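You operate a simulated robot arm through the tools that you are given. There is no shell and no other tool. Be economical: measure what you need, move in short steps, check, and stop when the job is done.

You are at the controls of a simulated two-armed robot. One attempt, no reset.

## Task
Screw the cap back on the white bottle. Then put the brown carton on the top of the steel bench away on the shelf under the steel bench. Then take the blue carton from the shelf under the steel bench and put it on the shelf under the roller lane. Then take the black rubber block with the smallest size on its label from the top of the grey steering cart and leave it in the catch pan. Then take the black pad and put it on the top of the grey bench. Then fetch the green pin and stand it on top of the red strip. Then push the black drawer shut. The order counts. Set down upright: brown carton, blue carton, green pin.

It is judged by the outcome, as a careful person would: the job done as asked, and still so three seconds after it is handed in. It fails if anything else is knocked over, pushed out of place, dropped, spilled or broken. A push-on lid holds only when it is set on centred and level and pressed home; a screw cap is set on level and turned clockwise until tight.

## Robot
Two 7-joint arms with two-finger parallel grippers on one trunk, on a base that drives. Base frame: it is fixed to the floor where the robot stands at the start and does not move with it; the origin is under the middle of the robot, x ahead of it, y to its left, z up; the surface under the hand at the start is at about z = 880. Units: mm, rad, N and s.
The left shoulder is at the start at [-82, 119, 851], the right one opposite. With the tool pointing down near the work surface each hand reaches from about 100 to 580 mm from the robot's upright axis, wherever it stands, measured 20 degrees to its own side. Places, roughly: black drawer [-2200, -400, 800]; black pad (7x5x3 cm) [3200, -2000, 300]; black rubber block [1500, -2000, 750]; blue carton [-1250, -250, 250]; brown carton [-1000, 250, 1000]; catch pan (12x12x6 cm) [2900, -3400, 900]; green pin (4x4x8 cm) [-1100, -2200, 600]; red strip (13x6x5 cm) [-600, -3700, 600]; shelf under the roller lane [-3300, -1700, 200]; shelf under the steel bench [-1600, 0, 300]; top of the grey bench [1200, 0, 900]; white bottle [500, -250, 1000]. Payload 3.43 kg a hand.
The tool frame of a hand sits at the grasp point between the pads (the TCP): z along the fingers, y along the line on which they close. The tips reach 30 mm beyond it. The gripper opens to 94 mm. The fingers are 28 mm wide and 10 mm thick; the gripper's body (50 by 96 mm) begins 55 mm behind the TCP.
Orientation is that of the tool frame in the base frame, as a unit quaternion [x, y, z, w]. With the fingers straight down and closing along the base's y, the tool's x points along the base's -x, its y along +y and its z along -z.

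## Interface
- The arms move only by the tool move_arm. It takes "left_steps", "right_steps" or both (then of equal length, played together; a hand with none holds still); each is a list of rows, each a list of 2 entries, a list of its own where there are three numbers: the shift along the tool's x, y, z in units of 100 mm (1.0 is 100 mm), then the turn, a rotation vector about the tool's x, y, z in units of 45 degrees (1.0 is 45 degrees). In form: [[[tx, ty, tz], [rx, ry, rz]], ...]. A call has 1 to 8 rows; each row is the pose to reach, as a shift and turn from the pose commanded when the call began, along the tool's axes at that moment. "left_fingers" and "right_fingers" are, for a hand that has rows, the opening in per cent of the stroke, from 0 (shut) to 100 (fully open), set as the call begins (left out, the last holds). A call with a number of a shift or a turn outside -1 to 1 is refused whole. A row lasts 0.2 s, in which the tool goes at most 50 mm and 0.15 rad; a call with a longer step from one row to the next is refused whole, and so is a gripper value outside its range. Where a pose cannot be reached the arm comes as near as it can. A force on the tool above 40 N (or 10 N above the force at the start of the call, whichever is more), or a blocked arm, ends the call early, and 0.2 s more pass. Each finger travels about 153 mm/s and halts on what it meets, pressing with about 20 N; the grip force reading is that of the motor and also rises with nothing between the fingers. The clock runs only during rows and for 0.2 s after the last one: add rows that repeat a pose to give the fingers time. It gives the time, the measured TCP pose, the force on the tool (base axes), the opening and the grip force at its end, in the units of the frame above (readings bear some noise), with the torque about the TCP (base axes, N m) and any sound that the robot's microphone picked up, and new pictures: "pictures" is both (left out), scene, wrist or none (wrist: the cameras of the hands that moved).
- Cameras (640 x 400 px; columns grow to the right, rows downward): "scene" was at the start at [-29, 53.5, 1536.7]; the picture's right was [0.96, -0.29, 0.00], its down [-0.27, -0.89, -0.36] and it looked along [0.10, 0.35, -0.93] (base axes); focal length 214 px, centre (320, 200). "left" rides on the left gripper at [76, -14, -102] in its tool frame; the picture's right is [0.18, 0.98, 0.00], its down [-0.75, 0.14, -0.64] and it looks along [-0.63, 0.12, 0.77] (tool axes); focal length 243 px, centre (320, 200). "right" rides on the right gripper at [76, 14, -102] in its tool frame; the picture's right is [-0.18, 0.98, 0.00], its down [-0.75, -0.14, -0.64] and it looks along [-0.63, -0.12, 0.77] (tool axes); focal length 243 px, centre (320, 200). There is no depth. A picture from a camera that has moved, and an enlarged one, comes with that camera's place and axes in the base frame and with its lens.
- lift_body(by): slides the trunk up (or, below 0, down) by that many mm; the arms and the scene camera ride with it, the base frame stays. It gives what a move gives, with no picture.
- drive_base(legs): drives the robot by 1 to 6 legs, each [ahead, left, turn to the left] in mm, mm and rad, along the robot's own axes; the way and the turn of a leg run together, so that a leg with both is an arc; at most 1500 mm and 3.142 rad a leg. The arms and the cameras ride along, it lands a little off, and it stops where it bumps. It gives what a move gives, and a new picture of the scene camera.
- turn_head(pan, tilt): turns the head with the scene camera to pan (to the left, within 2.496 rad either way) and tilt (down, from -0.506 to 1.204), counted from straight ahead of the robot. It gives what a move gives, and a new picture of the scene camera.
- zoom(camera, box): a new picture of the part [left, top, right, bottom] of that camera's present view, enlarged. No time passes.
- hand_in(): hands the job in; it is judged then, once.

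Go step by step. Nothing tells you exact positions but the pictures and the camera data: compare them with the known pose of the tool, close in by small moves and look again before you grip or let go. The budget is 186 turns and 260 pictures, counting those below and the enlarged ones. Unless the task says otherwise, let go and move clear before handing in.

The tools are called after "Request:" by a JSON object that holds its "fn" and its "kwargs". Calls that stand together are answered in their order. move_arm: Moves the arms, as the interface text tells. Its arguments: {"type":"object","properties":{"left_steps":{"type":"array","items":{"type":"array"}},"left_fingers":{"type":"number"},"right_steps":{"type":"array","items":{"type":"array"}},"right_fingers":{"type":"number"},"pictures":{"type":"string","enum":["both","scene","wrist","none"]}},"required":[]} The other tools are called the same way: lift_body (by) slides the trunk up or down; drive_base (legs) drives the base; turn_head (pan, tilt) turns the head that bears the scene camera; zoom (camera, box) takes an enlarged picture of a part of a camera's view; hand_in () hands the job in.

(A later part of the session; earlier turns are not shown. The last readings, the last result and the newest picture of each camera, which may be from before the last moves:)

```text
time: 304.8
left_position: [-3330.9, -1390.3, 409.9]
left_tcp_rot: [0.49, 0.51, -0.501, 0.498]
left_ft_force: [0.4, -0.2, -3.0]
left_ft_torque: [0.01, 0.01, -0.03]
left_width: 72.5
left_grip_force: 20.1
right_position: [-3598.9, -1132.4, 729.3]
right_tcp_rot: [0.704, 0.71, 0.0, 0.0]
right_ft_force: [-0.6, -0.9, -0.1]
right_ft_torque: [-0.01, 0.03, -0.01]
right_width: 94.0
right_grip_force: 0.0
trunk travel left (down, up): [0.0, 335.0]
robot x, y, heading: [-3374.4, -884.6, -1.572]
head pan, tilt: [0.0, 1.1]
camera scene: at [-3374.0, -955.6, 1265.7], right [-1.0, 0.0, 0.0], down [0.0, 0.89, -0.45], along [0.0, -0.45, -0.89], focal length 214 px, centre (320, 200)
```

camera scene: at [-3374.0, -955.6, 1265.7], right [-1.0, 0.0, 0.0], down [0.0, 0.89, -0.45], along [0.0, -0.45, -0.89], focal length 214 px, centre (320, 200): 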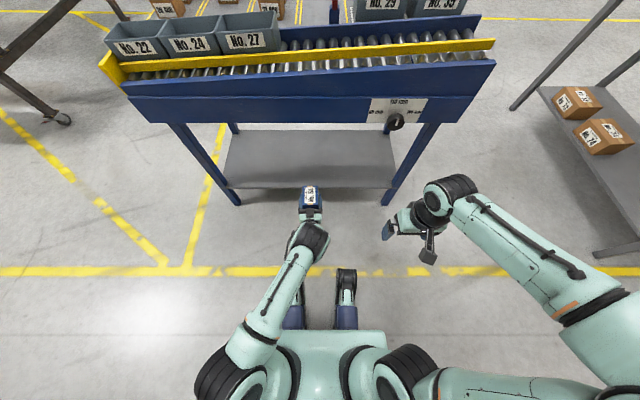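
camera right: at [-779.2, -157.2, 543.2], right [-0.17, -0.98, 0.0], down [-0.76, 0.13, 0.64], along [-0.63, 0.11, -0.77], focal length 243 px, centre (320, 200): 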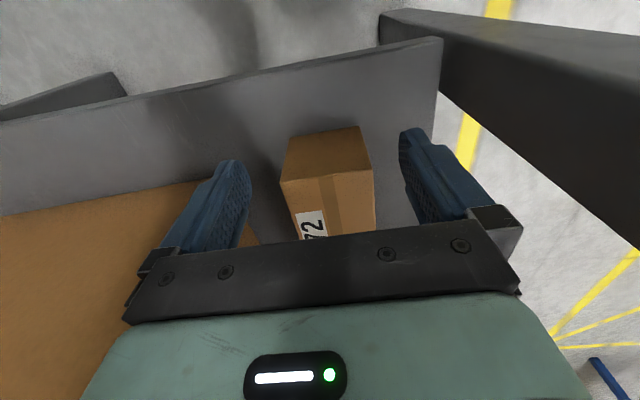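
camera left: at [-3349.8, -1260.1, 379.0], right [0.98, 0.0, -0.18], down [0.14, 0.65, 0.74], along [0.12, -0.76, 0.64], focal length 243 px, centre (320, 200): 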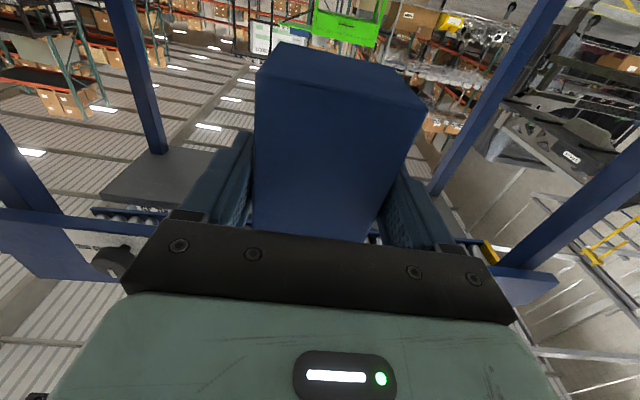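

The top label now faces up. Lowering to shelf height and driving in.

Request:
{"fn": "move_arm", "kwargs": {"left_steps": [[[0.35, 0, 0], [0, 0, 0]], [[0.7, 0, 0], [0, 0, 0]], [[1.0, 0, 0], [0, 0, 0]]], "pictures": "none"}}

Request:
{"fn": "move_arm", "kwargs": {"left_steps": [[[0.12, 0, 0], [0, 0, 0]], [[0.22, 0, 0], [0, 0, 0]], [[0.22, 0, 0], [0, 0, 0]]], "pictures": "none"}}

Request:
{"fn": "drive_base", "kwargs": {"legs": [[243, 0, 0]]}}

```text
time: 305.6
left_position: [-3333.2, -1389.8, 309.0]
left_tcp_rot: [0.491, 0.51, -0.501, 0.498]
left_ft_force: [-0.2, 1.3, -3.0]
left_ft_torque: [0.02, -0.01, 0.0]
left_width: 72.5
left_grip_force: 19.8
right_position: [-3597.3, -1132.0, 729.7]
right_tcp_rot: [0.705, 0.71, 0.001, 0.0]
right_ft_force: [0.0, -1.0, 0.4]
right_ft_torque: [0.01, -0.03, 0.03]
right_width: 94.0
right_grip_force: 0.0
trunk travel left (down, up): [0.0, 335.0]
robot x, y, heading: [-3377.5, -886.6, -1.572]
head pan, tilt: [0.0, 1.1]
```

```text
time: 306.4
left_position: [-3333.5, -1390.5, 287.0]
left_tcp_rot: [0.491, 0.51, -0.5, 0.499]
left_ft_force: [-0.6, 0.3, -3.0]
left_ft_torque: [0.01, -0.02, 0.01]
left_width: 72.1
left_grip_force: 20.2
right_position: [-3598.9, -1132.0, 728.9]
right_tcp_rot: [0.705, 0.709, 0.0, -0.001]
right_ft_force: [0.1, -0.1, -0.7]
right_ft_torque: [0.0, -0.02, -0.01]
right_width: 94.0
right_grip_force: 0.1
trunk travel left (down, up): [0.0, 335.0]
robot x, y, heading: [-3373.7, -886.9, -1.569]
head pan, tilt: [0.0, 1.1]
```

```text
time: 308.2
left_position: [-3335.2, -1631.0, 287.2]
left_tcp_rot: [0.491, 0.51, -0.5, 0.498]
left_ft_force: [0.7, 0.1, -2.7]
left_ft_torque: [0.0, 0.0, 0.03]
left_width: 72.3
left_grip_force: 19.4
right_position: [-3599.4, -1372.0, 729.0]
right_tcp_rot: [0.705, 0.709, 0.001, 0.0]
right_ft_force: [0.2, -0.1, -1.0]
right_ft_torque: [-0.04, 0.01, 0.01]
right_width: 93.8
right_grip_force: 0.0
trunk travel left (down, up): [0.0, 335.0]
robot x, y, heading: [-3373.4, -1125.4, -1.574]
head pan, tilt: [0.0, 1.1]
camera scene: at [-3374.4, -1197.1, 1265.7], right [-1.0, 0.0, 0.0], down [0.0, 0.89, -0.45], along [0.0, -0.45, -0.89], focal length 214 px, centre (320, 200)
```

scene: 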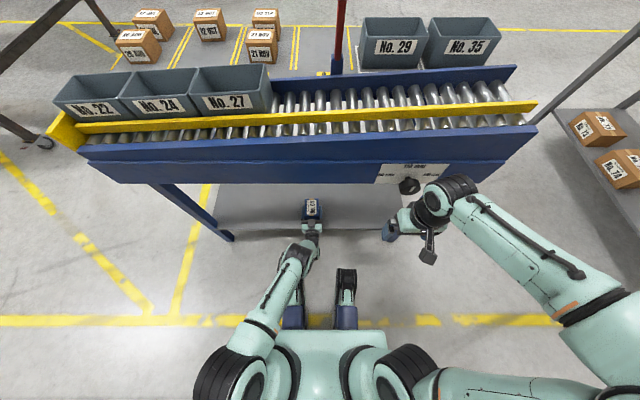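

Request:
{"fn": "move_arm", "kwargs": {"left_steps": [[[0.06, 0, 0.05], [0, 0, 0]], [[0.12, 0, 0.1], [0, 0, 0]], [[0.17, 0, 0.1], [0, 0, 0]]], "pictures": "none"}}

Request:
{"fn": "move_arm", "kwargs": {"left_steps": [[[0.04, 0, 0], [0, 0, 0]], [[0.08, 0, 0], [0, 0, 0]]], "pictures": "none"}}

```text
time: 309.0
left_position: [-3334.5, -1642.8, 275.7]
left_tcp_rot: [0.489, 0.507, -0.503, 0.501]
left_ft_force: [-1.6, 2.2, 15.2]
left_ft_torque: [-0.02, -0.5, 0.11]
left_width: 72.6
left_grip_force: 20.0
right_position: [-3600.3, -1371.5, 729.7]
right_tcp_rot: [0.705, 0.709, 0.0, 0.0]
right_ft_force: [0.2, 0.8, -0.8]
right_ft_torque: [0.01, -0.03, -0.01]
right_width: 94.1
right_grip_force: 0.0
trunk travel left (down, up): [0.0, 335.0]
robot x, y, heading: [-3374.4, -1129.1, -1.576]
head pan, tilt: [0.0, 1.1]
```

```text
time: 309.8
left_position: [-3335.2, -1642.9, 267.1]
left_tcp_rot: [0.49, 0.505, -0.503, 0.502]
left_ft_force: [-1.0, 7.3, 12.2]
left_ft_torque: [1.52, -0.7, 0.33]
left_width: 72.2
left_grip_force: 20.4
right_position: [-3600.2, -1371.0, 729.6]
right_tcp_rot: [0.705, 0.709, 0.001, 0.0]
right_ft_force: [-0.8, -0.1, 0.0]
right_ft_torque: [-0.02, -0.03, -0.02]
right_width: 93.9
right_grip_force: 0.0
trunk travel left (down, up): [0.0, 335.0]
robot x, y, heading: [-3372.4, -1131.6, -1.572]
head pan, tilt: [0.0, 1.1]
stopped in row 2 (left hand): the force on the tool passed its limit at 41 N (the readings are from after the stop); the commanded pose is now the measured one
```

Request:
{"fn": "move_arm", "kwargs": {"left_steps": [[[-0.01, 0, 0], [0, 0, 0]], [[-0.01, 0, 0], [0, 0, 0]], [[-0.01, 0, 0], [0, 0, 0]]], "left_fingers": 100, "pictures": "none"}}

Request:
{"fn": "drive_base", "kwargs": {"legs": [[-250, 0, 0]]}}

Request:
{"fn": "zoom", "kwargs": {"camera": "scene", "box": [250, 110, 370, 210]}}

```text
time: 310.6
left_position: [-3335.1, -1642.5, 265.8]
left_tcp_rot: [0.492, 0.506, -0.502, 0.5]
left_ft_force: [-1.1, -1.2, 2.3]
left_ft_torque: [0.16, -0.09, 0.01]
left_width: 94.0
left_grip_force: 0.0
right_position: [-3600.3, -1372.0, 728.4]
right_tcp_rot: [0.705, 0.709, 0.001, 0.0]
right_ft_force: [-0.7, 0.1, 0.0]
right_ft_torque: [0.01, -0.02, 0.02]
right_width: 94.2
right_grip_force: 0.1
trunk travel left (down, up): [0.0, 335.0]
robot x, y, heading: [-3371.6, -1127.4, -1.572]
head pan, tilt: [0.0, 1.1]
```

```text
time: 312.4
left_position: [-3335.2, -1394.5, 266.4]
left_tcp_rot: [0.491, 0.506, -0.502, 0.501]
left_ft_force: [0.7, 0.8, 0.3]
left_ft_torque: [0.02, 0.0, 0.03]
left_width: 94.0
left_grip_force: 0.1
right_position: [-3600.1, -1123.0, 730.0]
right_tcp_rot: [0.705, 0.709, 0.0, -0.001]
right_ft_force: [0.4, -0.1, -1.0]
right_ft_torque: [0.04, -0.01, -0.02]
right_width: 94.0
right_grip_force: 0.0
trunk travel left (down, up): [0.0, 335.0]
robot x, y, heading: [-3374.7, -878.4, -1.568]
head pan, tilt: [0.0, 1.1]
camera scene: at [-3374.0, -947.9, 1265.7], right [-1.0, 0.0, 0.0], down [0.0, 0.89, -0.45], along [0.0, -0.45, -0.89], focal length 214 px, centre (320, 200)
```

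scene: 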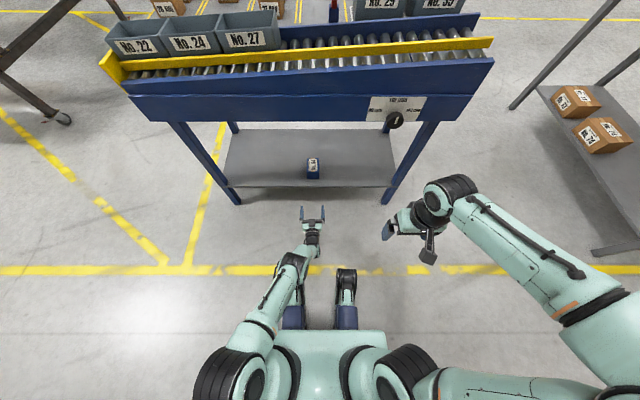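

```text
4.00 times, centred on (310, 160) of scene
camera zoom: at [-3374.0, -947.9, 1265.7], right [-1.0, 0.0, 0.0], down [0.0, 0.89, -0.45], along [0.0, -0.45, -0.89], focal length 858 px, centre (360, 360)
```

zoom: 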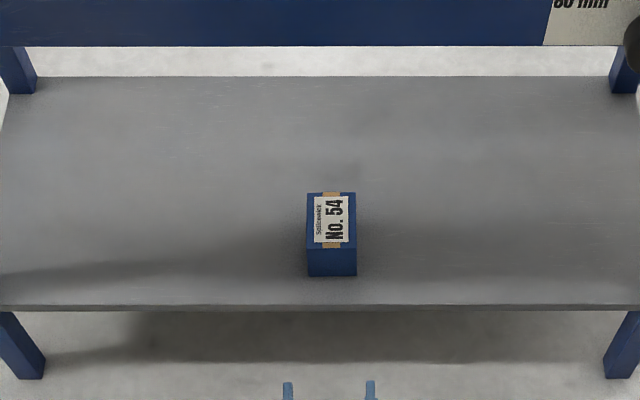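

The blue carton stands upright on the lane shelf. Now I'll raise the trunk, bring the left hand back to pointing down, and head for the grey steering cart near [1500, -2000].

Request:
{"fn": "lift_body", "kwargs": {"by": 275}}

Request:
{"fn": "move_arm", "kwargs": {"left_steps": [[[-0.2, 0, 0], [0, 0.17, 0]], [[-0.4, 0, 0], [0, 0.34, 0]], [[-0.6, 0, 0], [0, 0.51, 0]], [[-0.8, 0, 0], [0, 0.68, 0]], [[-1.0, 0, 0], [0, 0.85, 0]], [[-1.0, 0, 0], [0, 1.0, 0]]], "pictures": "none"}}

Request:
{"fn": "move_arm", "kwargs": {"left_steps": [[[-0.14, 0, -0.14], [0, 0.17, 0]], [[-0.28, 0, -0.28], [0, 0.34, 0]], [[-0.42, 0, -0.42], [0, 0.51, 0]], [[-0.56, 0, -0.56], [0, 0.68, 0]], [[-0.7, 0, -0.7], [0, 0.85, 0]], [[-0.7, 0, -0.7], [0, 1.0, 0]]], "pictures": "none"}}

Request:
{"fn": "move_arm", "kwargs": {"left_steps": [[[0.35, 0, -0.35], [0, 0, 0]], [[0.7, 0, -0.7], [0, 0, 0]], [[1.0, 0.3, -1.0], [0, 0, 0]]], "right_steps": [[[0, 0.3, -0.2], [0, 0, 0]], [[-0.2, 0.6, -0.4], [0, 0, 0]], [[-0.4, 0.9, -0.5], [0, 0, 0]]], "pictures": "none"}}

```text
time: 315.2
left_position: [-3334.2, -1395.4, 541.1]
left_tcp_rot: [0.491, 0.507, -0.502, 0.501]
left_ft_force: [0.0, -0.5, -0.9]
left_ft_torque: [-0.04, 0.02, 0.02]
left_width: 93.8
left_grip_force: 0.0
right_position: [-3598.6, -1124.3, 1005.0]
right_tcp_rot: [0.705, 0.709, 0.0, -0.001]
right_ft_force: [0.5, 0.1, 0.4]
right_ft_torque: [-0.02, 0.02, 0.02]
right_width: 94.1
right_grip_force: 0.1
trunk travel left (down, up): [-275.0, 60.0]
robot x, y, heading: [-3378.3, -881.3, -1.573]
head pan, tilt: [0.0, 1.1]
```

```text
time: 316.6
left_position: [-3334.0, -1392.5, 640.6]
left_tcp_rot: [0.647, 0.659, -0.275, 0.267]
left_ft_force: [0.2, 0.4, -0.8]
left_ft_torque: [0.0, -0.02, -0.02]
left_width: 94.2
left_grip_force: 0.1
right_position: [-3599.1, -1123.5, 1004.8]
right_tcp_rot: [0.705, 0.709, 0.001, -0.001]
right_ft_force: [-0.1, -0.3, 0.3]
right_ft_torque: [0.01, -0.01, 0.0]
right_width: 94.2
right_grip_force: 0.0
trunk travel left (down, up): [-275.0, 60.0]
robot x, y, heading: [-3374.0, -879.9, -1.57]
head pan, tilt: [0.0, 1.1]
```

```text
time: 318.0
left_position: [-3332.1, -1392.3, 739.6]
left_tcp_rot: [0.701, 0.713, -0.007, -0.004]
left_ft_force: [0.1, -0.5, 0.0]
left_ft_torque: [-0.01, -0.01, 0.01]
left_width: 94.1
left_grip_force: 0.0
right_position: [-3598.9, -1123.7, 1003.5]
right_tcp_rot: [0.705, 0.709, 0.001, -0.001]
right_ft_force: [0.2, 0.0, 0.5]
right_ft_torque: [-0.02, 0.02, 0.01]
right_width: 94.2
right_grip_force: 0.0
trunk travel left (down, up): [-275.0, 60.0]
robot x, y, heading: [-3372.8, -881.4, -1.571]
head pan, tilt: [0.0, 1.1]
```

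```text
refused: row 3 steps farther than a row can; nothing moved
```

Request:
{"fn": "move_arm", "kwargs": {"left_steps": [[[0.3, 0, -0.33], [0, 0, 0]], [[0.6, 0, -0.66], [0, 0, 0]], [[0.9, 0, -1.0], [0, 0, 0]]], "right_steps": [[[0, 0.2, -0.2], [0, 0, 0]], [[-0.2, 0.4, -0.4], [0, 0, 0]], [[-0.4, 0.5, -0.6], [0, 0, 0]]], "pictures": "none"}}

Request:
{"fn": "move_arm", "kwargs": {"left_steps": [[[0.3, 0.2, -0.33], [0, 0, 0]], [[0.6, 0.4, -0.66], [0, 0, 0]], [[0.9, 0.6, -1.0], [0, 0, 0]]], "right_steps": [[[-0.2, 0, -0.2], [0, 0, 0]], [[-0.4, 0, -0.4], [0, 0, 0]], [[-0.4, 0, -0.6], [0, 0, 0]]], "pictures": "none"}}

Request:
{"fn": "drive_base", "kwargs": {"legs": [[0, 0, 1.571], [1500, 0, 0], [1500, 0, 0], [1200, 0, 0]]}}

Request:
{"fn": "turn_head", "kwargs": {"pan": -0.5, "tilt": 0.4}}

```text
time: 318.8
left_position: [-3331.5, -1300.4, 840.5]
left_tcp_rot: [0.703, 0.712, -0.008, -0.003]
left_ft_force: [-0.8, 0.8, -0.2]
left_ft_torque: [-0.02, 0.0, 0.0]
left_width: 93.9
left_grip_force: 0.1
right_position: [-3547.6, -1163.6, 1065.7]
right_tcp_rot: [0.706, 0.708, 0.001, -0.001]
right_ft_force: [-0.2, 0.5, -0.5]
right_ft_torque: [-0.03, -0.03, -0.02]
right_width: 93.9
right_grip_force: 0.1
trunk travel left (down, up): [-275.0, 60.0]
robot x, y, heading: [-3374.6, -878.9, -1.572]
head pan, tilt: [0.0, 1.1]
```

```text
time: 319.6
left_position: [-3269.9, -1209.2, 939.4]
left_tcp_rot: [0.702, 0.712, -0.008, -0.004]
left_ft_force: [-0.3, -0.5, -1.0]
left_ft_torque: [0.01, 0.02, -0.04]
left_width: 93.9
left_grip_force: 0.1
right_position: [-3547.6, -1203.3, 1125.1]
right_tcp_rot: [0.705, 0.71, 0.0, 0.001]
right_ft_force: [0.4, 0.9, -0.4]
right_ft_torque: [-0.03, 0.03, 0.02]
right_width: 94.1
right_grip_force: 0.1
trunk travel left (down, up): [-275.0, 60.0]
robot x, y, heading: [-3369.3, -882.8, -1.574]
head pan, tilt: [0.0, 1.1]
```

```text
time: 343.6
left_position: [1161.5, -783.2, 936.7]
left_tcp_rot: [-0.005, 1.0, -0.009, 0.003]
left_ft_force: [0.2, -0.2, -0.3]
left_ft_torque: [-0.03, 0.03, 0.0]
left_width: 93.9
left_grip_force: 0.1
right_position: [1152.1, -1061.3, 1125.6]
right_tcp_rot: [0.002, 1.0, 0.001, -0.001]
right_ft_force: [0.3, 1.0, -0.3]
right_ft_torque: [0.02, 0.0, -0.01]
right_width: 94.1
right_grip_force: 0.0
trunk travel left (down, up): [-275.0, 60.0]
robot x, y, heading: [830.6, -881.7, -0.009]
head pan, tilt: [0.0, 1.1]
camera scene: at [847.5, -881.8, 1542.7], right [-0.01, -1.0, 0.0], down [-0.89, 0.01, -0.45], along [0.45, 0.0, -0.89], focal length 214 px, centre (320, 200)
```

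scene: 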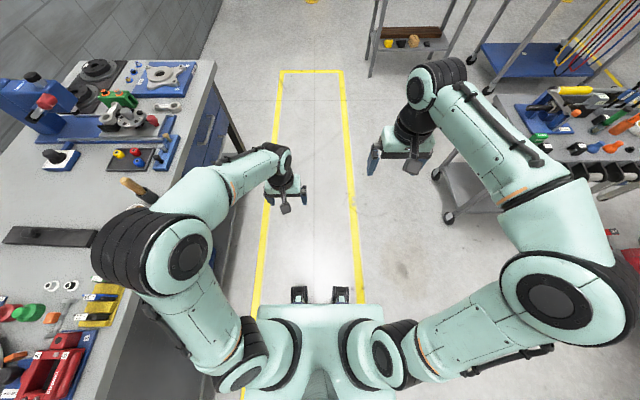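

```text
time: 344.7
left_position: [1162.3, -783.4, 937.5]
left_tcp_rot: [-0.003, 1.0, -0.008, 0.003]
left_ft_force: [0.4, 0.0, -0.2]
left_ft_torque: [-0.04, 0.01, 0.01]
left_width: 94.0
left_grip_force: 0.1
right_position: [1151.9, -1060.1, 1123.0]
right_tcp_rot: [0.002, 1.0, 0.0, -0.001]
right_ft_force: [0.4, 0.5, -0.6]
right_ft_torque: [0.0, -0.02, 0.0]
right_width: 94.3
right_grip_force: 0.1
trunk travel left (down, up): [-275.0, 60.0]
robot x, y, heading: [826.2, -880.5, -0.009]
head pan, tilt: [-0.499, 0.4]
camera scene: at [865.2, -926.3, 1599.5], right [-0.49, -0.87, 0.0], down [-0.34, 0.19, -0.92], along [0.8, -0.45, -0.39], focal length 214 px, centre (320, 200)
```

scene: 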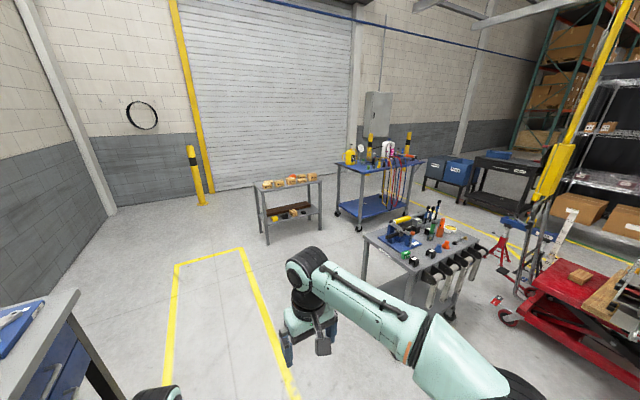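

Request:
{"fn": "zoom", "kwargs": {"camera": "scene", "box": [340, 180, 500, 330]}}

Request:
{"fn": "zoom", "kwargs": {"camera": "scene", "box": [330, 120, 570, 270]}}

```text
2.67 times, centred on (420, 255) of scene
camera zoom: at [865.2, -926.3, 1599.5], right [-0.49, -0.87, 0.0], down [-0.34, 0.19, -0.92], along [0.8, -0.45, -0.39], focal length 572 px, centre (53, 53)
```

zoom: 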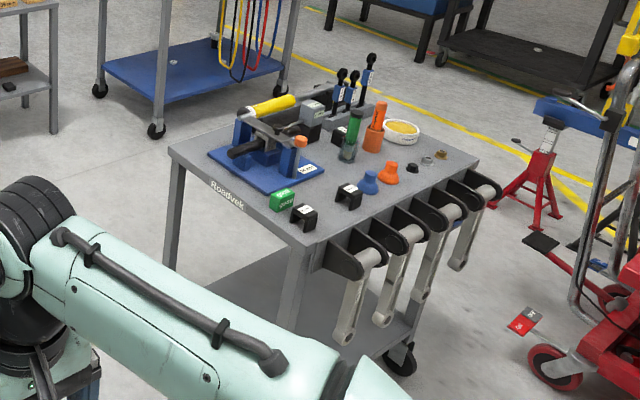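

```text
2.67 times, centred on (450, 195) of scene
camera zoom: at [865.2, -926.3, 1599.5], right [-0.49, -0.87, 0.0], down [-0.34, 0.19, -0.92], along [0.8, -0.45, -0.39], focal length 572 px, centre (-27, 213)
```

zoom: 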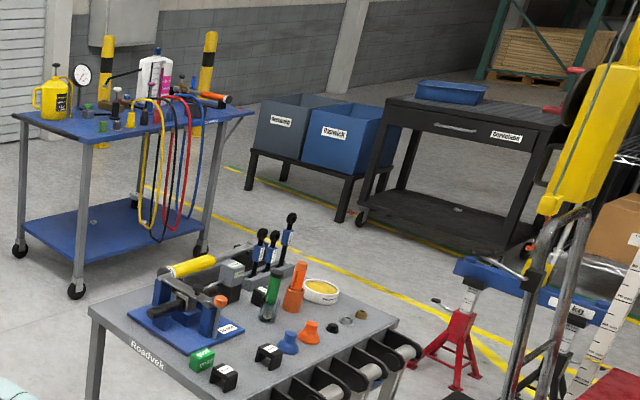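

The steering cart spans x 1412–1864, y -1855…-2505, top ≈750, with black blocks near [1490, -1916], [1487, -2070] and [1667, -2293]. Driving to its north end.

Request:
{"fn": "drive_base", "kwargs": {"legs": [[730, 0, 0], [0, 0, -1.562], [620, 0, 0]]}}

Request:
{"fn": "turn_head", "kwargs": {"pan": 0.0, "tilt": 0.85}}

Request:
{"fn": "zoom", "kwargs": {"camera": "scene", "box": [220, 100, 440, 240]}}

```text
time: 355.5
left_position: [1667.2, -1830.4, 937.5]
left_tcp_rot: [0.699, 0.715, -0.008, -0.004]
left_ft_force: [-0.7, -0.3, 0.1]
left_ft_torque: [-0.03, 0.02, -0.03]
left_width: 94.0
left_grip_force: 0.1
right_position: [1390.3, -1826.3, 1124.1]
right_tcp_rot: [0.702, 0.712, 0.002, 0.0]
right_ft_force: [0.5, 0.1, 0.2]
right_ft_torque: [0.01, -0.02, 0.0]
right_width: 94.0
right_grip_force: 0.2
trunk travel left (down, up): [-275.0, 60.0]
robot x, y, heading: [1561.3, -1501.5, -1.564]
head pan, tilt: [-0.499, 0.4]
camera scene: at [1518.0, -1538.2, 1599.6], right [-0.88, 0.47, 0.0], down [0.18, 0.34, -0.92], along [-0.44, -0.81, -0.39], focal length 214 px, centre (320, 200)
```

scene: 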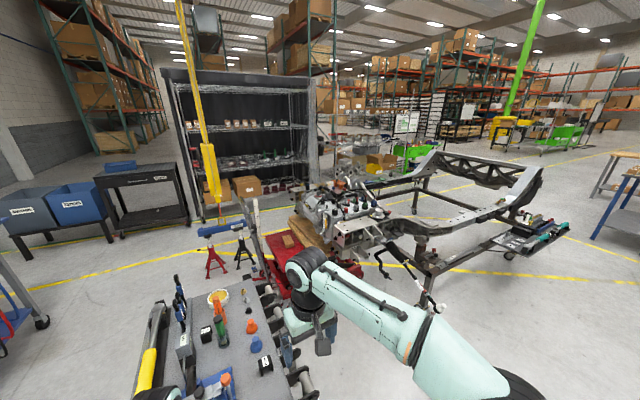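

```text
time: 356.4
left_position: [1667.2, -1830.6, 937.3]
left_tcp_rot: [0.698, 0.716, -0.007, -0.004]
left_ft_force: [0.4, 0.6, -0.1]
left_ft_torque: [0.03, -0.01, 0.01]
left_width: 93.9
left_grip_force: 0.0
right_position: [1389.5, -1825.6, 1123.9]
right_tcp_rot: [0.702, 0.712, 0.001, -0.001]
right_ft_force: [0.2, 0.2, -0.1]
right_ft_torque: [-0.02, -0.01, 0.0]
right_width: 94.1
right_grip_force: 0.0
trunk travel left (down, up): [-275.0, 60.0]
robot x, y, heading: [1566.1, -1503.0, -1.568]
head pan, tilt: [0.0, 0.85]
camera scene: at [1562.2, -1534.5, 1560.5], right [-1.0, -0.01, 0.0], down [0.0, 0.75, -0.66], along [0.0, -0.66, -0.75], focal length 214 px, centre (320, 200)
```

scene: 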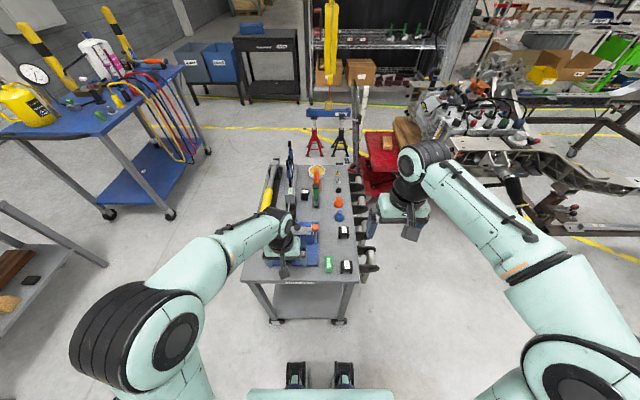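

```text
2.86 times, centred on (330, 170) of scene
camera zoom: at [1562.2, -1534.5, 1560.5], right [-1.0, -0.01, 0.0], down [0.0, 0.75, -0.66], along [0.0, -0.66, -0.75], focal length 613 px, centre (291, 286)
```

zoom: 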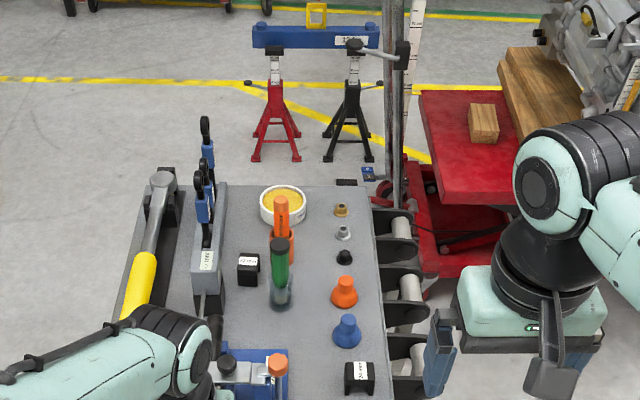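

Request:
{"fn": "zoom", "kwargs": {"camera": "scene", "box": [330, 220, 362, 280]}}

Request:
{"fn": "zoom", "kwargs": {"camera": "scene", "box": [294, 180, 322, 206]}}

```text
6.67 times, centred on (346, 250) of scene
camera zoom: at [1562.2, -1534.5, 1560.5], right [-1.0, -0.01, 0.0], down [0.0, 0.75, -0.66], along [0.0, -0.66, -0.75], focal length 1430 px, centre (147, -133)
```

zoom: 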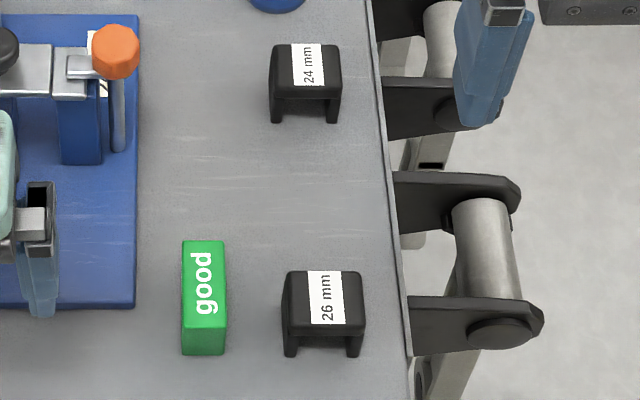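

```text
15.38 times, centred on (308, 193) of scene
camera zoom: at [1562.2, -1534.5, 1560.5], right [-1.0, -0.01, 0.0], down [0.0, 0.75, -0.66], along [0.0, -0.66, -0.75], focal length 3300 px, centre (505, 308)
```

zoom: 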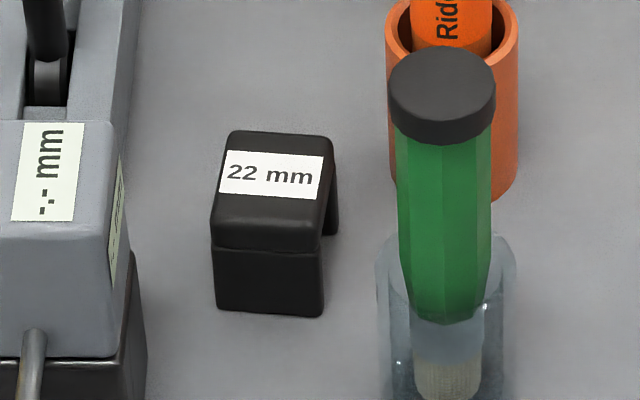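

The labels read 26, 24 and 22 mm, so the target is the 22 mm block near [1639, -2282]. I'll go round to the cart's south end and approach facing +y.

Request:
{"fn": "move_arm", "kwargs": {"left_steps": [[[0, 0, -0.35], [0, 0, 0]], [[0, 0, -0.7], [0, 0, 0]], [[0, 0, -1.0], [0, 0, 0]]], "pictures": "none"}}

Request:
{"fn": "drive_base", "kwargs": {"legs": [[0, 700, 0], [1330, 0, 0], [0, -520, 0], [0, 0, 3.14]]}}

Request:
{"fn": "turn_head", "kwargs": {"pan": 0.1, "tilt": 0.95}}

```text
time: 357.2
left_position: [1669.4, -1830.0, 1037.7]
left_tcp_rot: [0.699, 0.715, -0.007, -0.005]
left_ft_force: [-0.5, 0.6, -0.8]
left_ft_torque: [0.02, -0.01, 0.0]
left_width: 94.0
left_grip_force: 0.0
right_position: [1389.6, -1824.3, 1123.2]
right_tcp_rot: [0.703, 0.712, 0.001, -0.001]
right_ft_force: [0.0, 0.4, 0.3]
right_ft_torque: [0.0, 0.0, -0.01]
right_width: 94.1
right_grip_force: 0.1
trunk travel left (down, up): [-275.0, 60.0]
robot x, y, heading: [1560.6, -1501.7, -1.563]
head pan, tilt: [0.0, 0.85]
```

```text
time: 382.1
left_position: [1665.9, -2504.0, 1038.3]
left_tcp_rot: [-0.701, 0.713, -0.004, 0.008]
left_ft_force: [-0.3, 0.7, -0.1]
left_ft_torque: [0.04, -0.03, -0.01]
left_width: 93.7
left_grip_force: 0.1
right_position: [1943.1, -2522.2, 1124.1]
right_tcp_rot: [-0.697, 0.717, 0.0, -0.001]
right_ft_force: [-0.2, 0.4, -0.8]
right_ft_torque: [0.01, -0.01, 0.01]
right_width: 94.3
right_grip_force: 0.0
trunk travel left (down, up): [-275.0, 60.0]
robot x, y, heading: [1756.3, -2838.2, 1.536]
head pan, tilt: [0.0, 0.85]
camera scene: at [1757.1, -2805.1, 1560.5], right [1.0, -0.04, 0.0], down [-0.03, -0.75, -0.66], along [0.02, 0.66, -0.75], focal length 214 px, centre (320, 200)
```

scene: 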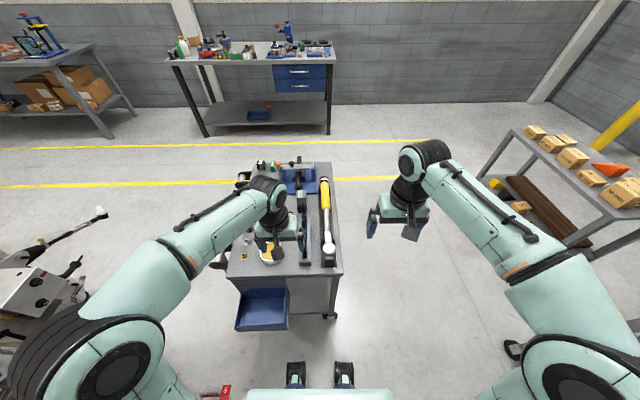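

```text
time: 382.8
left_position: [1665.3, -2505.8, 1037.8]
left_tcp_rot: [-0.7, 0.714, -0.005, 0.008]
left_ft_force: [-0.2, 0.1, 0.2]
left_ft_torque: [0.01, 0.02, 0.0]
left_width: 94.2
left_grip_force: 0.1
right_position: [1943.3, -2520.4, 1124.7]
right_tcp_rot: [-0.697, 0.717, -0.001, 0.0]
right_ft_force: [-0.4, -0.3, -0.1]
right_ft_torque: [0.02, 0.0, -0.01]
right_width: 93.9
right_grip_force: 0.1
trunk travel left (down, up): [-275.0, 60.0]
robot x, y, heading: [1756.8, -2837.1, 1.537]
head pan, tilt: [0.099, 0.949]
camera scene: at [1749.7, -2810.7, 1553.0], right [1.0, 0.06, 0.0], down [0.05, -0.81, -0.58], along [-0.04, 0.58, -0.81], focal length 214 px, centre (320, 200)
```

scene: 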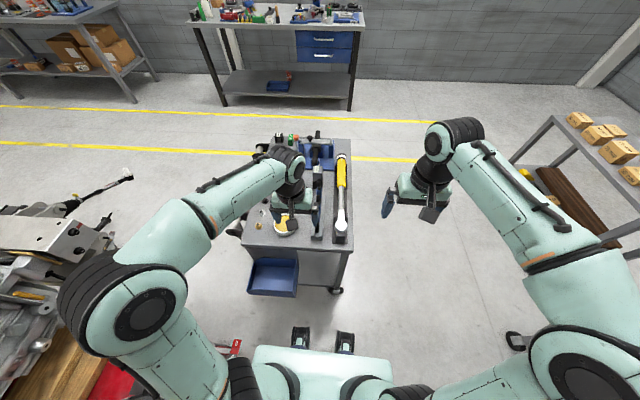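

Request:
{"fn": "move_arm", "kwargs": {"left_steps": [[[-0.35, 0.05, 0], [0, 0, 0]], [[-0.7, 0.1, 0], [0, 0, 0]], [[-1.0, 0.13, 0], [0, 0, 0]]], "left_fingers": 60, "pictures": "none"}}

Request:
{"fn": "move_arm", "kwargs": {"left_steps": [[[-0.35, 0.05, 0.2], [0, 0, 0]], [[-0.7, 0.1, 0.5], [0, 0, 0]], [[-0.95, 0.13, 0.8], [0, 0, 0]], [[-0.95, 0.13, 0.8], [0, 0, 0]]], "pictures": "wrist"}}

```text
time: 383.6
left_position: [1653.6, -2403.4, 1038.2]
left_tcp_rot: [-0.7, 0.714, -0.005, 0.007]
left_ft_force: [0.1, 0.1, 0.1]
left_ft_torque: [-0.02, -0.02, -0.01]
left_width: 56.1
left_grip_force: 0.1
right_position: [1942.7, -2519.3, 1124.1]
right_tcp_rot: [-0.697, 0.717, 0.0, 0.0]
right_ft_force: [0.4, 0.4, -0.2]
right_ft_torque: [0.01, 0.02, 0.0]
right_width: 93.8
right_grip_force: 0.0
trunk travel left (down, up): [-275.0, 60.0]
robot x, y, heading: [1755.2, -2840.6, 1.535]
head pan, tilt: [0.099, 0.949]
```

```text
time: 384.6
left_position: [1643.6, -2308.0, 959.3]
left_tcp_rot: [-0.701, 0.713, -0.005, 0.007]
left_ft_force: [0.3, -0.2, -0.6]
left_ft_torque: [-0.01, -0.01, -0.02]
left_width: 56.3
left_grip_force: 0.0
right_position: [1944.0, -2521.6, 1125.2]
right_tcp_rot: [-0.697, 0.717, -0.001, 0.0]
right_ft_force: [0.9, -0.2, -0.3]
right_ft_torque: [-0.02, 0.01, 0.0]
right_width: 93.6
right_grip_force: 0.0
trunk travel left (down, up): [-275.0, 60.0]
robot x, y, heading: [1757.3, -2839.9, 1.533]
head pan, tilt: [0.099, 0.949]
camera left: at [1654.4, -2386.0, 1060.5], right [-0.99, -0.17, -0.02], down [-0.14, 0.75, 0.64], along [-0.09, 0.64, -0.77], focal length 243 px, centre (320, 200)
```

left: 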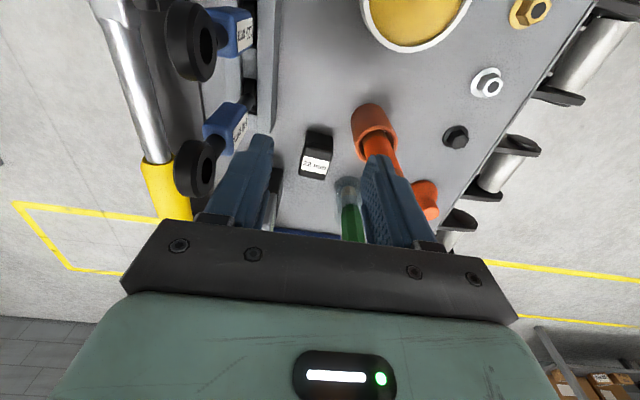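

The 22 mm block is in view; triangulated top at about [1640, -2247, 822] (cart top ≈ 788). Moving over it with the fingers opened to 50 mm.

Request:
{"fn": "move_arm", "kwargs": {"left_steps": [[[-0.3, 0.03, 0.1], [0, 0, 0]], [[-0.6, 0.04, 0.3], [0, 0, 0]], [[-0.6, 0.04, 0.6], [0, 0, 0]], [[-0.6, 0.04, 0.8], [0, 0, 0]], [[-0.6, 0.04, 0.8], [0, 0, 0]]], "left_fingers": 54, "pictures": "wrist"}}

```text
time: 385.8
left_position: [1638.5, -2274.7, 875.2]
left_tcp_rot: [-0.7, 0.714, -0.006, 0.008]
left_ft_force: [0.4, 1.0, -0.1]
left_ft_torque: [0.0, 0.0, 0.0]
left_width: 50.7
left_grip_force: 0.0
left hand out of reach, approached as far as the arm can: row 1, 2, 3, 4, 5
right_position: [1942.4, -2521.1, 1123.1]
right_tcp_rot: [-0.698, 0.716, -0.001, -0.001]
right_ft_force: [0.1, 0.3, 0.1]
right_ft_torque: [-0.01, 0.02, -0.01]
right_width: 94.1
right_grip_force: 0.0
trunk travel left (down, up): [-275.0, 60.0]
robot x, y, heading: [1757.6, -2843.1, 1.538]
head pan, tilt: [0.099, 0.949]
camera left: at [1648.2, -2352.0, 977.6], right [-0.99, -0.17, -0.02], down [-0.14, 0.75, 0.64], along [-0.09, 0.64, -0.77], focal length 243 px, centre (320, 200)
```

left: 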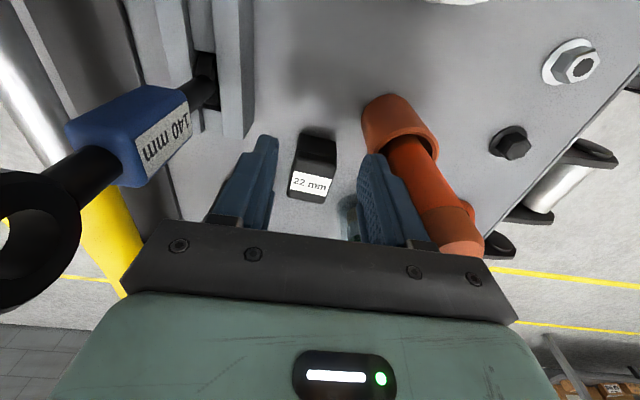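

Request:
{"fn": "drive_base", "kwargs": {"legs": [[24, 0, 0]]}}

Request:
{"fn": "move_arm", "kwargs": {"left_steps": [[[0, 0, 0.1], [0, 0, 0]], [[0, 0, 0.2], [0, 0, 0]], [[0, 0, 0.2], [0, 0, 0]]], "pictures": "wrist"}}

```text
time: 386.6
left_position: [1637.9, -2252.8, 876.4]
left_tcp_rot: [-0.701, 0.713, -0.005, 0.008]
left_ft_force: [0.2, 0.2, 0.1]
left_ft_torque: [0.01, 0.0, 0.0]
left_width: 50.4
left_grip_force: 0.1
right_position: [1945.2, -2496.9, 1124.8]
right_tcp_rot: [-0.697, 0.717, -0.001, -0.001]
right_ft_force: [0.3, 0.4, -0.6]
right_ft_torque: [-0.02, 0.0, 0.01]
right_width: 94.1
right_grip_force: 0.0
trunk travel left (down, up): [-275.0, 60.0]
robot x, y, heading: [1757.9, -2817.5, 1.534]
head pan, tilt: [0.099, 0.949]
camera scene: at [1750.5, -2787.4, 1552.9], right [1.0, 0.06, 0.0], down [0.05, -0.81, -0.58], along [-0.04, 0.58, -0.81], focal length 214 px, centre (320, 200)
```

scene: 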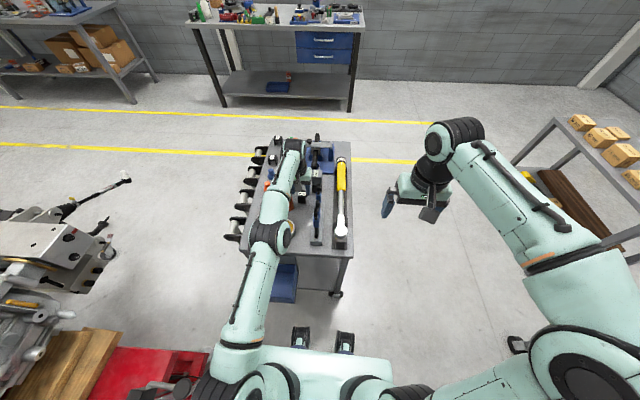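

```text
time: 387.4
left_position: [1639.6, -2251.6, 863.7]
left_tcp_rot: [-0.701, 0.713, 0.002, 0.012]
left_ft_force: [0.2, 1.5, 39.3]
left_ft_torque: [-0.96, 1.91, -0.05]
left_width: 50.7
left_grip_force: 0.0
right_position: [1944.2, -2501.0, 1124.8]
right_tcp_rot: [-0.697, 0.717, 0.001, 0.0]
right_ft_force: [0.0, -0.3, 0.2]
right_ft_torque: [0.0, 0.01, 0.03]
right_width: 94.0
right_grip_force: 0.0
trunk travel left (down, up): [-275.0, 60.0]
robot x, y, heading: [1758.1, -2818.6, 1.536]
head pan, tilt: [0.099, 0.949]
camera left: at [1650.0, -2330.6, 964.0], right [-0.99, -0.17, -0.02], down [-0.14, 0.74, 0.65], along [-0.09, 0.65, -0.76], focal length 243 px, centre (320, 200)
```

left: 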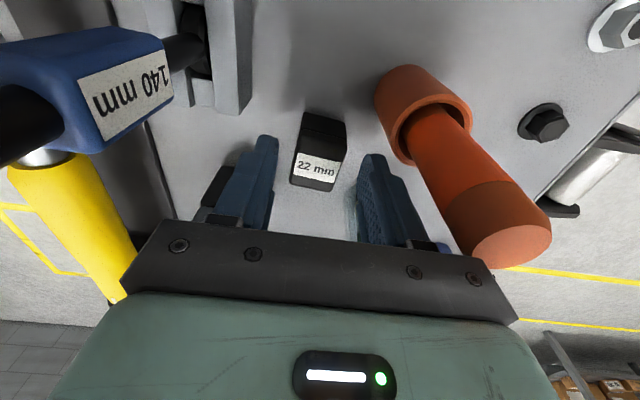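

The gripper body is touching the tall orange tool. I'll rise and turn the hand about 95° so its body clears it and the fingers close along y.

Request:
{"fn": "move_arm", "kwargs": {"left_steps": [[[0, 0, -0.3], [0, 0, 0]], [[0, 0, -0.7], [0, 0, 0]], [[0, 0, -0.7], [0, 0, -0.18]], [[0, 0, -0.7], [0, 0, -0.36]], [[0, 0, -0.7], [0, 0, -0.54]], [[0, 0, -0.7], [0, 0, -0.72]], [[0, 0, -0.7], [0, 0, -0.9]]], "pictures": "none"}}

Request:
{"fn": "move_arm", "kwargs": {"left_steps": [[[0, 0, 0], [0, 0, -0.18]], [[0, 0, 0], [0, 0, -0.36]], [[0, 0, 0], [0, 0, -0.54]], [[0, 0, 0], [0, 0, -0.72]], [[0, 0, 0], [0, 0, -0.9]], [[0, 0, 0], [0, 0, -1.0]]], "pictures": "none"}}

Request:
{"fn": "move_arm", "kwargs": {"left_steps": [[[0, 0, 0], [0, 0, -0.1]], [[0, 0, 0], [0, 0, -0.25]], [[0, 0, 0], [0, 0, -0.25]]], "left_fingers": 65, "pictures": "wrist"}}

```text
time: 389.0
left_position: [1637.7, -2264.2, 924.3]
left_tcp_rot: [0.905, -0.426, 0.007, -0.006]
left_ft_force: [1.0, -0.6, 0.2]
left_ft_torque: [0.03, -0.01, -0.02]
left_width: 50.9
left_grip_force: 0.0
left hand out of reach, approached as far as the arm can: row 2, 3, 4, 5, 6, 7
right_position: [1943.9, -2498.3, 1124.8]
right_tcp_rot: [-0.697, 0.717, 0.0, 0.0]
right_ft_force: [-0.5, 0.1, -0.7]
right_ft_torque: [0.01, 0.03, 0.02]
right_width: 93.8
right_grip_force: 0.1
trunk travel left (down, up): [-275.0, 60.0]
robot x, y, heading: [1760.0, -2816.8, 1.538]
head pan, tilt: [0.099, 0.949]
```

```text
time: 390.4
left_position: [1636.5, -2263.2, 923.0]
left_tcp_rot: [0.999, -0.048, 0.009, -0.003]
left_ft_force: [0.2, 0.7, 0.1]
left_ft_torque: [0.0, -0.01, -0.03]
left_width: 50.9
left_grip_force: 0.0
right_position: [1944.9, -2498.6, 1123.7]
right_tcp_rot: [-0.698, 0.716, 0.0, -0.001]
right_ft_force: [0.4, -0.1, -0.9]
right_ft_torque: [-0.02, -0.01, -0.01]
right_width: 94.0
right_grip_force: 0.0
trunk travel left (down, up): [-275.0, 60.0]
robot x, y, heading: [1758.8, -2816.3, 1.535]
head pan, tilt: [0.099, 0.949]
```

```text
time: 391.2
left_position: [1637.3, -2262.5, 922.8]
left_tcp_rot: [0.999, 0.051, 0.008, -0.002]
left_ft_force: [-0.4, 0.0, -0.5]
left_ft_torque: [-0.03, 0.0, 0.02]
left_width: 61.2
left_grip_force: 0.1
right_position: [1943.5, -2498.2, 1123.9]
right_tcp_rot: [-0.697, 0.717, -0.001, 0.0]
right_ft_force: [-0.4, 0.0, 0.3]
right_ft_torque: [0.0, 0.0, 0.0]
right_width: 94.0
right_grip_force: 0.0
trunk travel left (down, up): [-275.0, 60.0]
robot x, y, heading: [1758.1, -2815.0, 1.537]
head pan, tilt: [0.099, 0.949]
camera left: at [1709.3, -2242.1, 1027.1], right [0.28, -0.96, 0.0], down [-0.75, -0.22, 0.63], along [-0.6, -0.18, -0.78], focal length 243 px, centre (320, 200)
```

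left: 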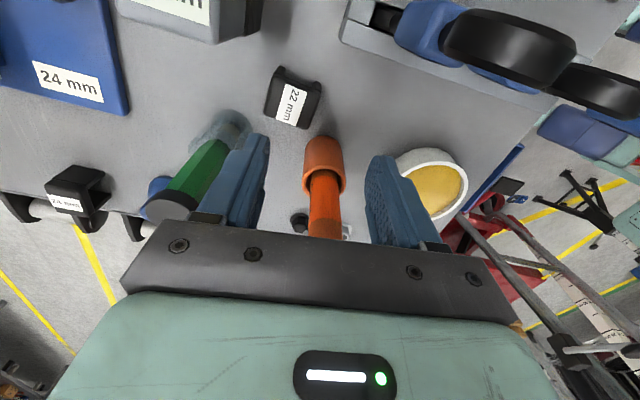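

Request:
{"fn": "drive_base", "kwargs": {"legs": [[26, 0, 0]]}}

Request:
{"fn": "move_arm", "kwargs": {"left_steps": [[[0.07, 0, 0.2], [0, 0, 0]], [[0.07, 0, 0.5], [0, 0, 0]], [[0.07, 0, 0.7], [0, 0, 0]], [[0.07, 0, 0.7], [0, 0, 0]]], "pictures": "wrist"}}

```text
time: 392.0
left_position: [1637.6, -2237.5, 924.0]
left_tcp_rot: [0.999, 0.05, 0.01, -0.002]
left_ft_force: [0.0, 0.1, 0.1]
left_ft_torque: [-0.01, -0.01, 0.0]
left_width: 61.2
left_grip_force: 0.0
right_position: [1945.5, -2473.4, 1123.5]
right_tcp_rot: [-0.697, 0.717, -0.001, -0.001]
right_ft_force: [0.0, -0.5, -0.1]
right_ft_torque: [-0.02, 0.0, 0.01]
right_width: 94.1
right_grip_force: 0.1
trunk travel left (down, up): [-275.0, 60.0]
robot x, y, heading: [1757.7, -2790.0, 1.536]
head pan, tilt: [0.099, 0.949]
camera scene: at [1751.4, -2761.4, 1552.9], right [1.0, 0.06, 0.0], down [0.05, -0.81, -0.58], along [-0.04, 0.58, -0.81], focal length 214 px, centre (320, 200)
```

scene: 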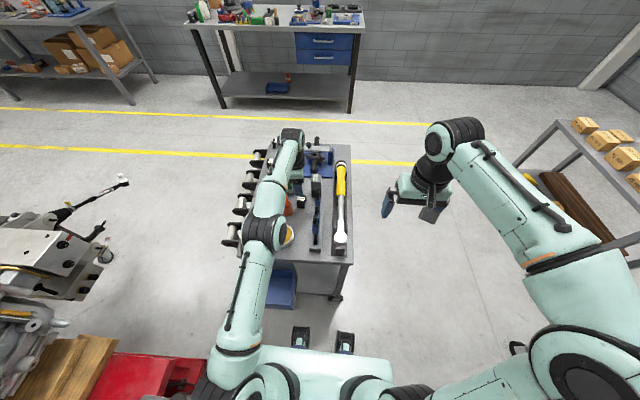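

```text
time: 393.0
left_position: [1644.8, -2236.6, 853.5]
left_tcp_rot: [0.999, 0.049, 0.008, -0.001]
left_ft_force: [-0.6, 0.1, 0.0]
left_ft_torque: [0.02, -0.01, 0.0]
left_width: 61.3
left_grip_force: 0.0
right_position: [1945.5, -2471.6, 1123.8]
right_tcp_rot: [-0.698, 0.716, -0.001, -0.002]
right_ft_force: [-0.8, -0.2, -0.7]
right_ft_torque: [0.0, 0.02, -0.01]
right_width: 93.7
right_grip_force: 0.1
trunk travel left (down, up): [-275.0, 60.0]
robot x, y, heading: [1757.1, -2791.2, 1.533]
head pan, tilt: [0.099, 0.949]
camera left: at [1717.8, -2214.6, 957.0], right [0.28, -0.96, 0.0], down [-0.75, -0.22, 0.63], along [-0.6, -0.18, -0.78], focal length 243 px, centre (320, 200)
```

left: 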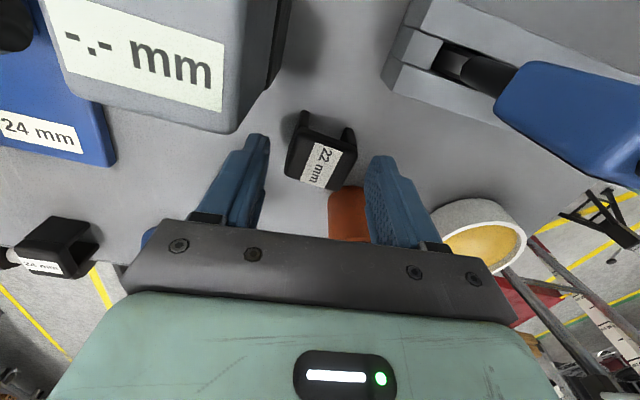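

Request:
{"fn": "move_arm", "kwargs": {"left_steps": [[[-0.03, 0.03, 0.2], [0, 0, 0]], [[-0.03, 0.03, 0.4], [0, 0, 0]], [[-0.03, 0.03, 0.5], [0, 0, 0]], [[-0.03, 0.03, 0.5], [0, 0, 0]]], "pictures": "wrist"}}

Request:
{"fn": "move_arm", "kwargs": {"left_steps": [[[0, 0, 0], [0, 0, 0]], [[0, 0, 0], [0, 0, 0]], [[0, 0, -0.3], [0, 0, 0]], [[0, 0, -0.6], [0, 0, 0]], [[0, 0, -1.0], [0, 0, 0]]], "left_fingers": 20, "pictures": "none"}}

```text
time: 394.1
left_position: [1643.6, -2237.0, 810.3]
left_tcp_rot: [0.999, 0.049, 0.01, -0.007]
left_ft_force: [-0.6, -5.7, 13.8]
left_ft_torque: [-0.74, 0.1, 0.0]
left_width: 64.3
left_grip_force: 2.6
right_position: [1943.9, -2473.1, 1124.3]
right_tcp_rot: [-0.697, 0.717, 0.0, -0.001]
right_ft_force: [0.1, 0.0, 0.6]
right_ft_torque: [-0.01, 0.0, -0.01]
right_width: 94.0
right_grip_force: 0.0
trunk travel left (down, up): [-275.0, 60.0]
robot x, y, heading: [1760.3, -2788.8, 1.536]
head pan, tilt: [0.099, 0.949]
stopped in row 4 (left hand): the force on the tool passed its limit at 42 N (the readings are from after the stop); the commanded pose is now the measured one
camera left: at [1715.9, -2217.5, 914.8], right [0.28, -0.96, -0.01], down [-0.75, -0.23, 0.63], along [-0.6, -0.17, -0.78], focal length 243 px, centre (320, 200)
```

left: 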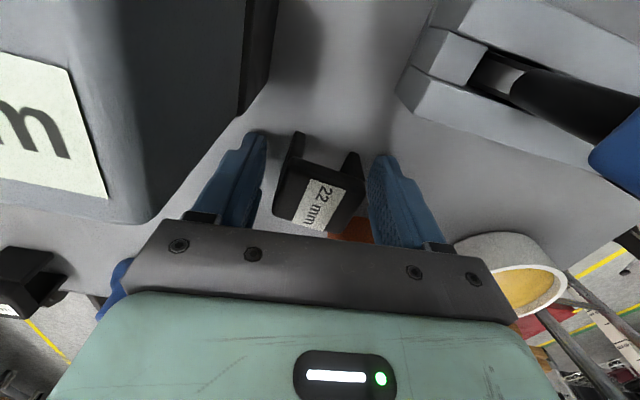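

```text
time: 395.3
left_position: [1642.3, -2238.4, 907.5]
left_tcp_rot: [0.999, 0.05, 0.01, -0.006]
left_ft_force: [-0.2, -0.2, -0.2]
left_ft_torque: [0.01, 0.03, -0.03]
left_width: 48.4
left_grip_force: 20.2
right_position: [1944.2, -2472.0, 1124.1]
right_tcp_rot: [-0.697, 0.717, -0.001, -0.001]
right_ft_force: [0.2, -0.7, -0.1]
right_ft_torque: [-0.02, 0.02, -0.01]
right_width: 93.8
right_grip_force: 0.2
trunk travel left (down, up): [-275.0, 60.0]
robot x, y, heading: [1760.9, -2792.8, 1.53]
head pan, tilt: [0.099, 0.949]
```

Request:
{"fn": "zoom", "kwargs": {"camera": "left", "box": [0, 0, 640, 400]}}

```text
1.00 times, centred on (320, 200) of left (not enlarged: the box is as wide or as high as the picture)
camera zoom: at [1714.1, -2218.2, 1012.8], right [0.28, -0.96, -0.01], down [-0.75, -0.22, 0.63], along [-0.6, -0.17, -0.78], focal length 243 px, centre (320, 200)
```

zoom: 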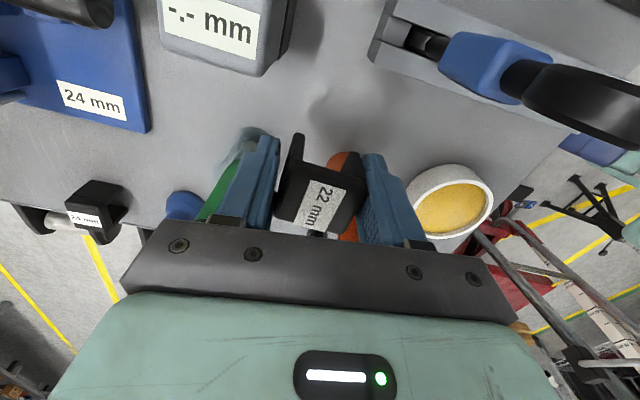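

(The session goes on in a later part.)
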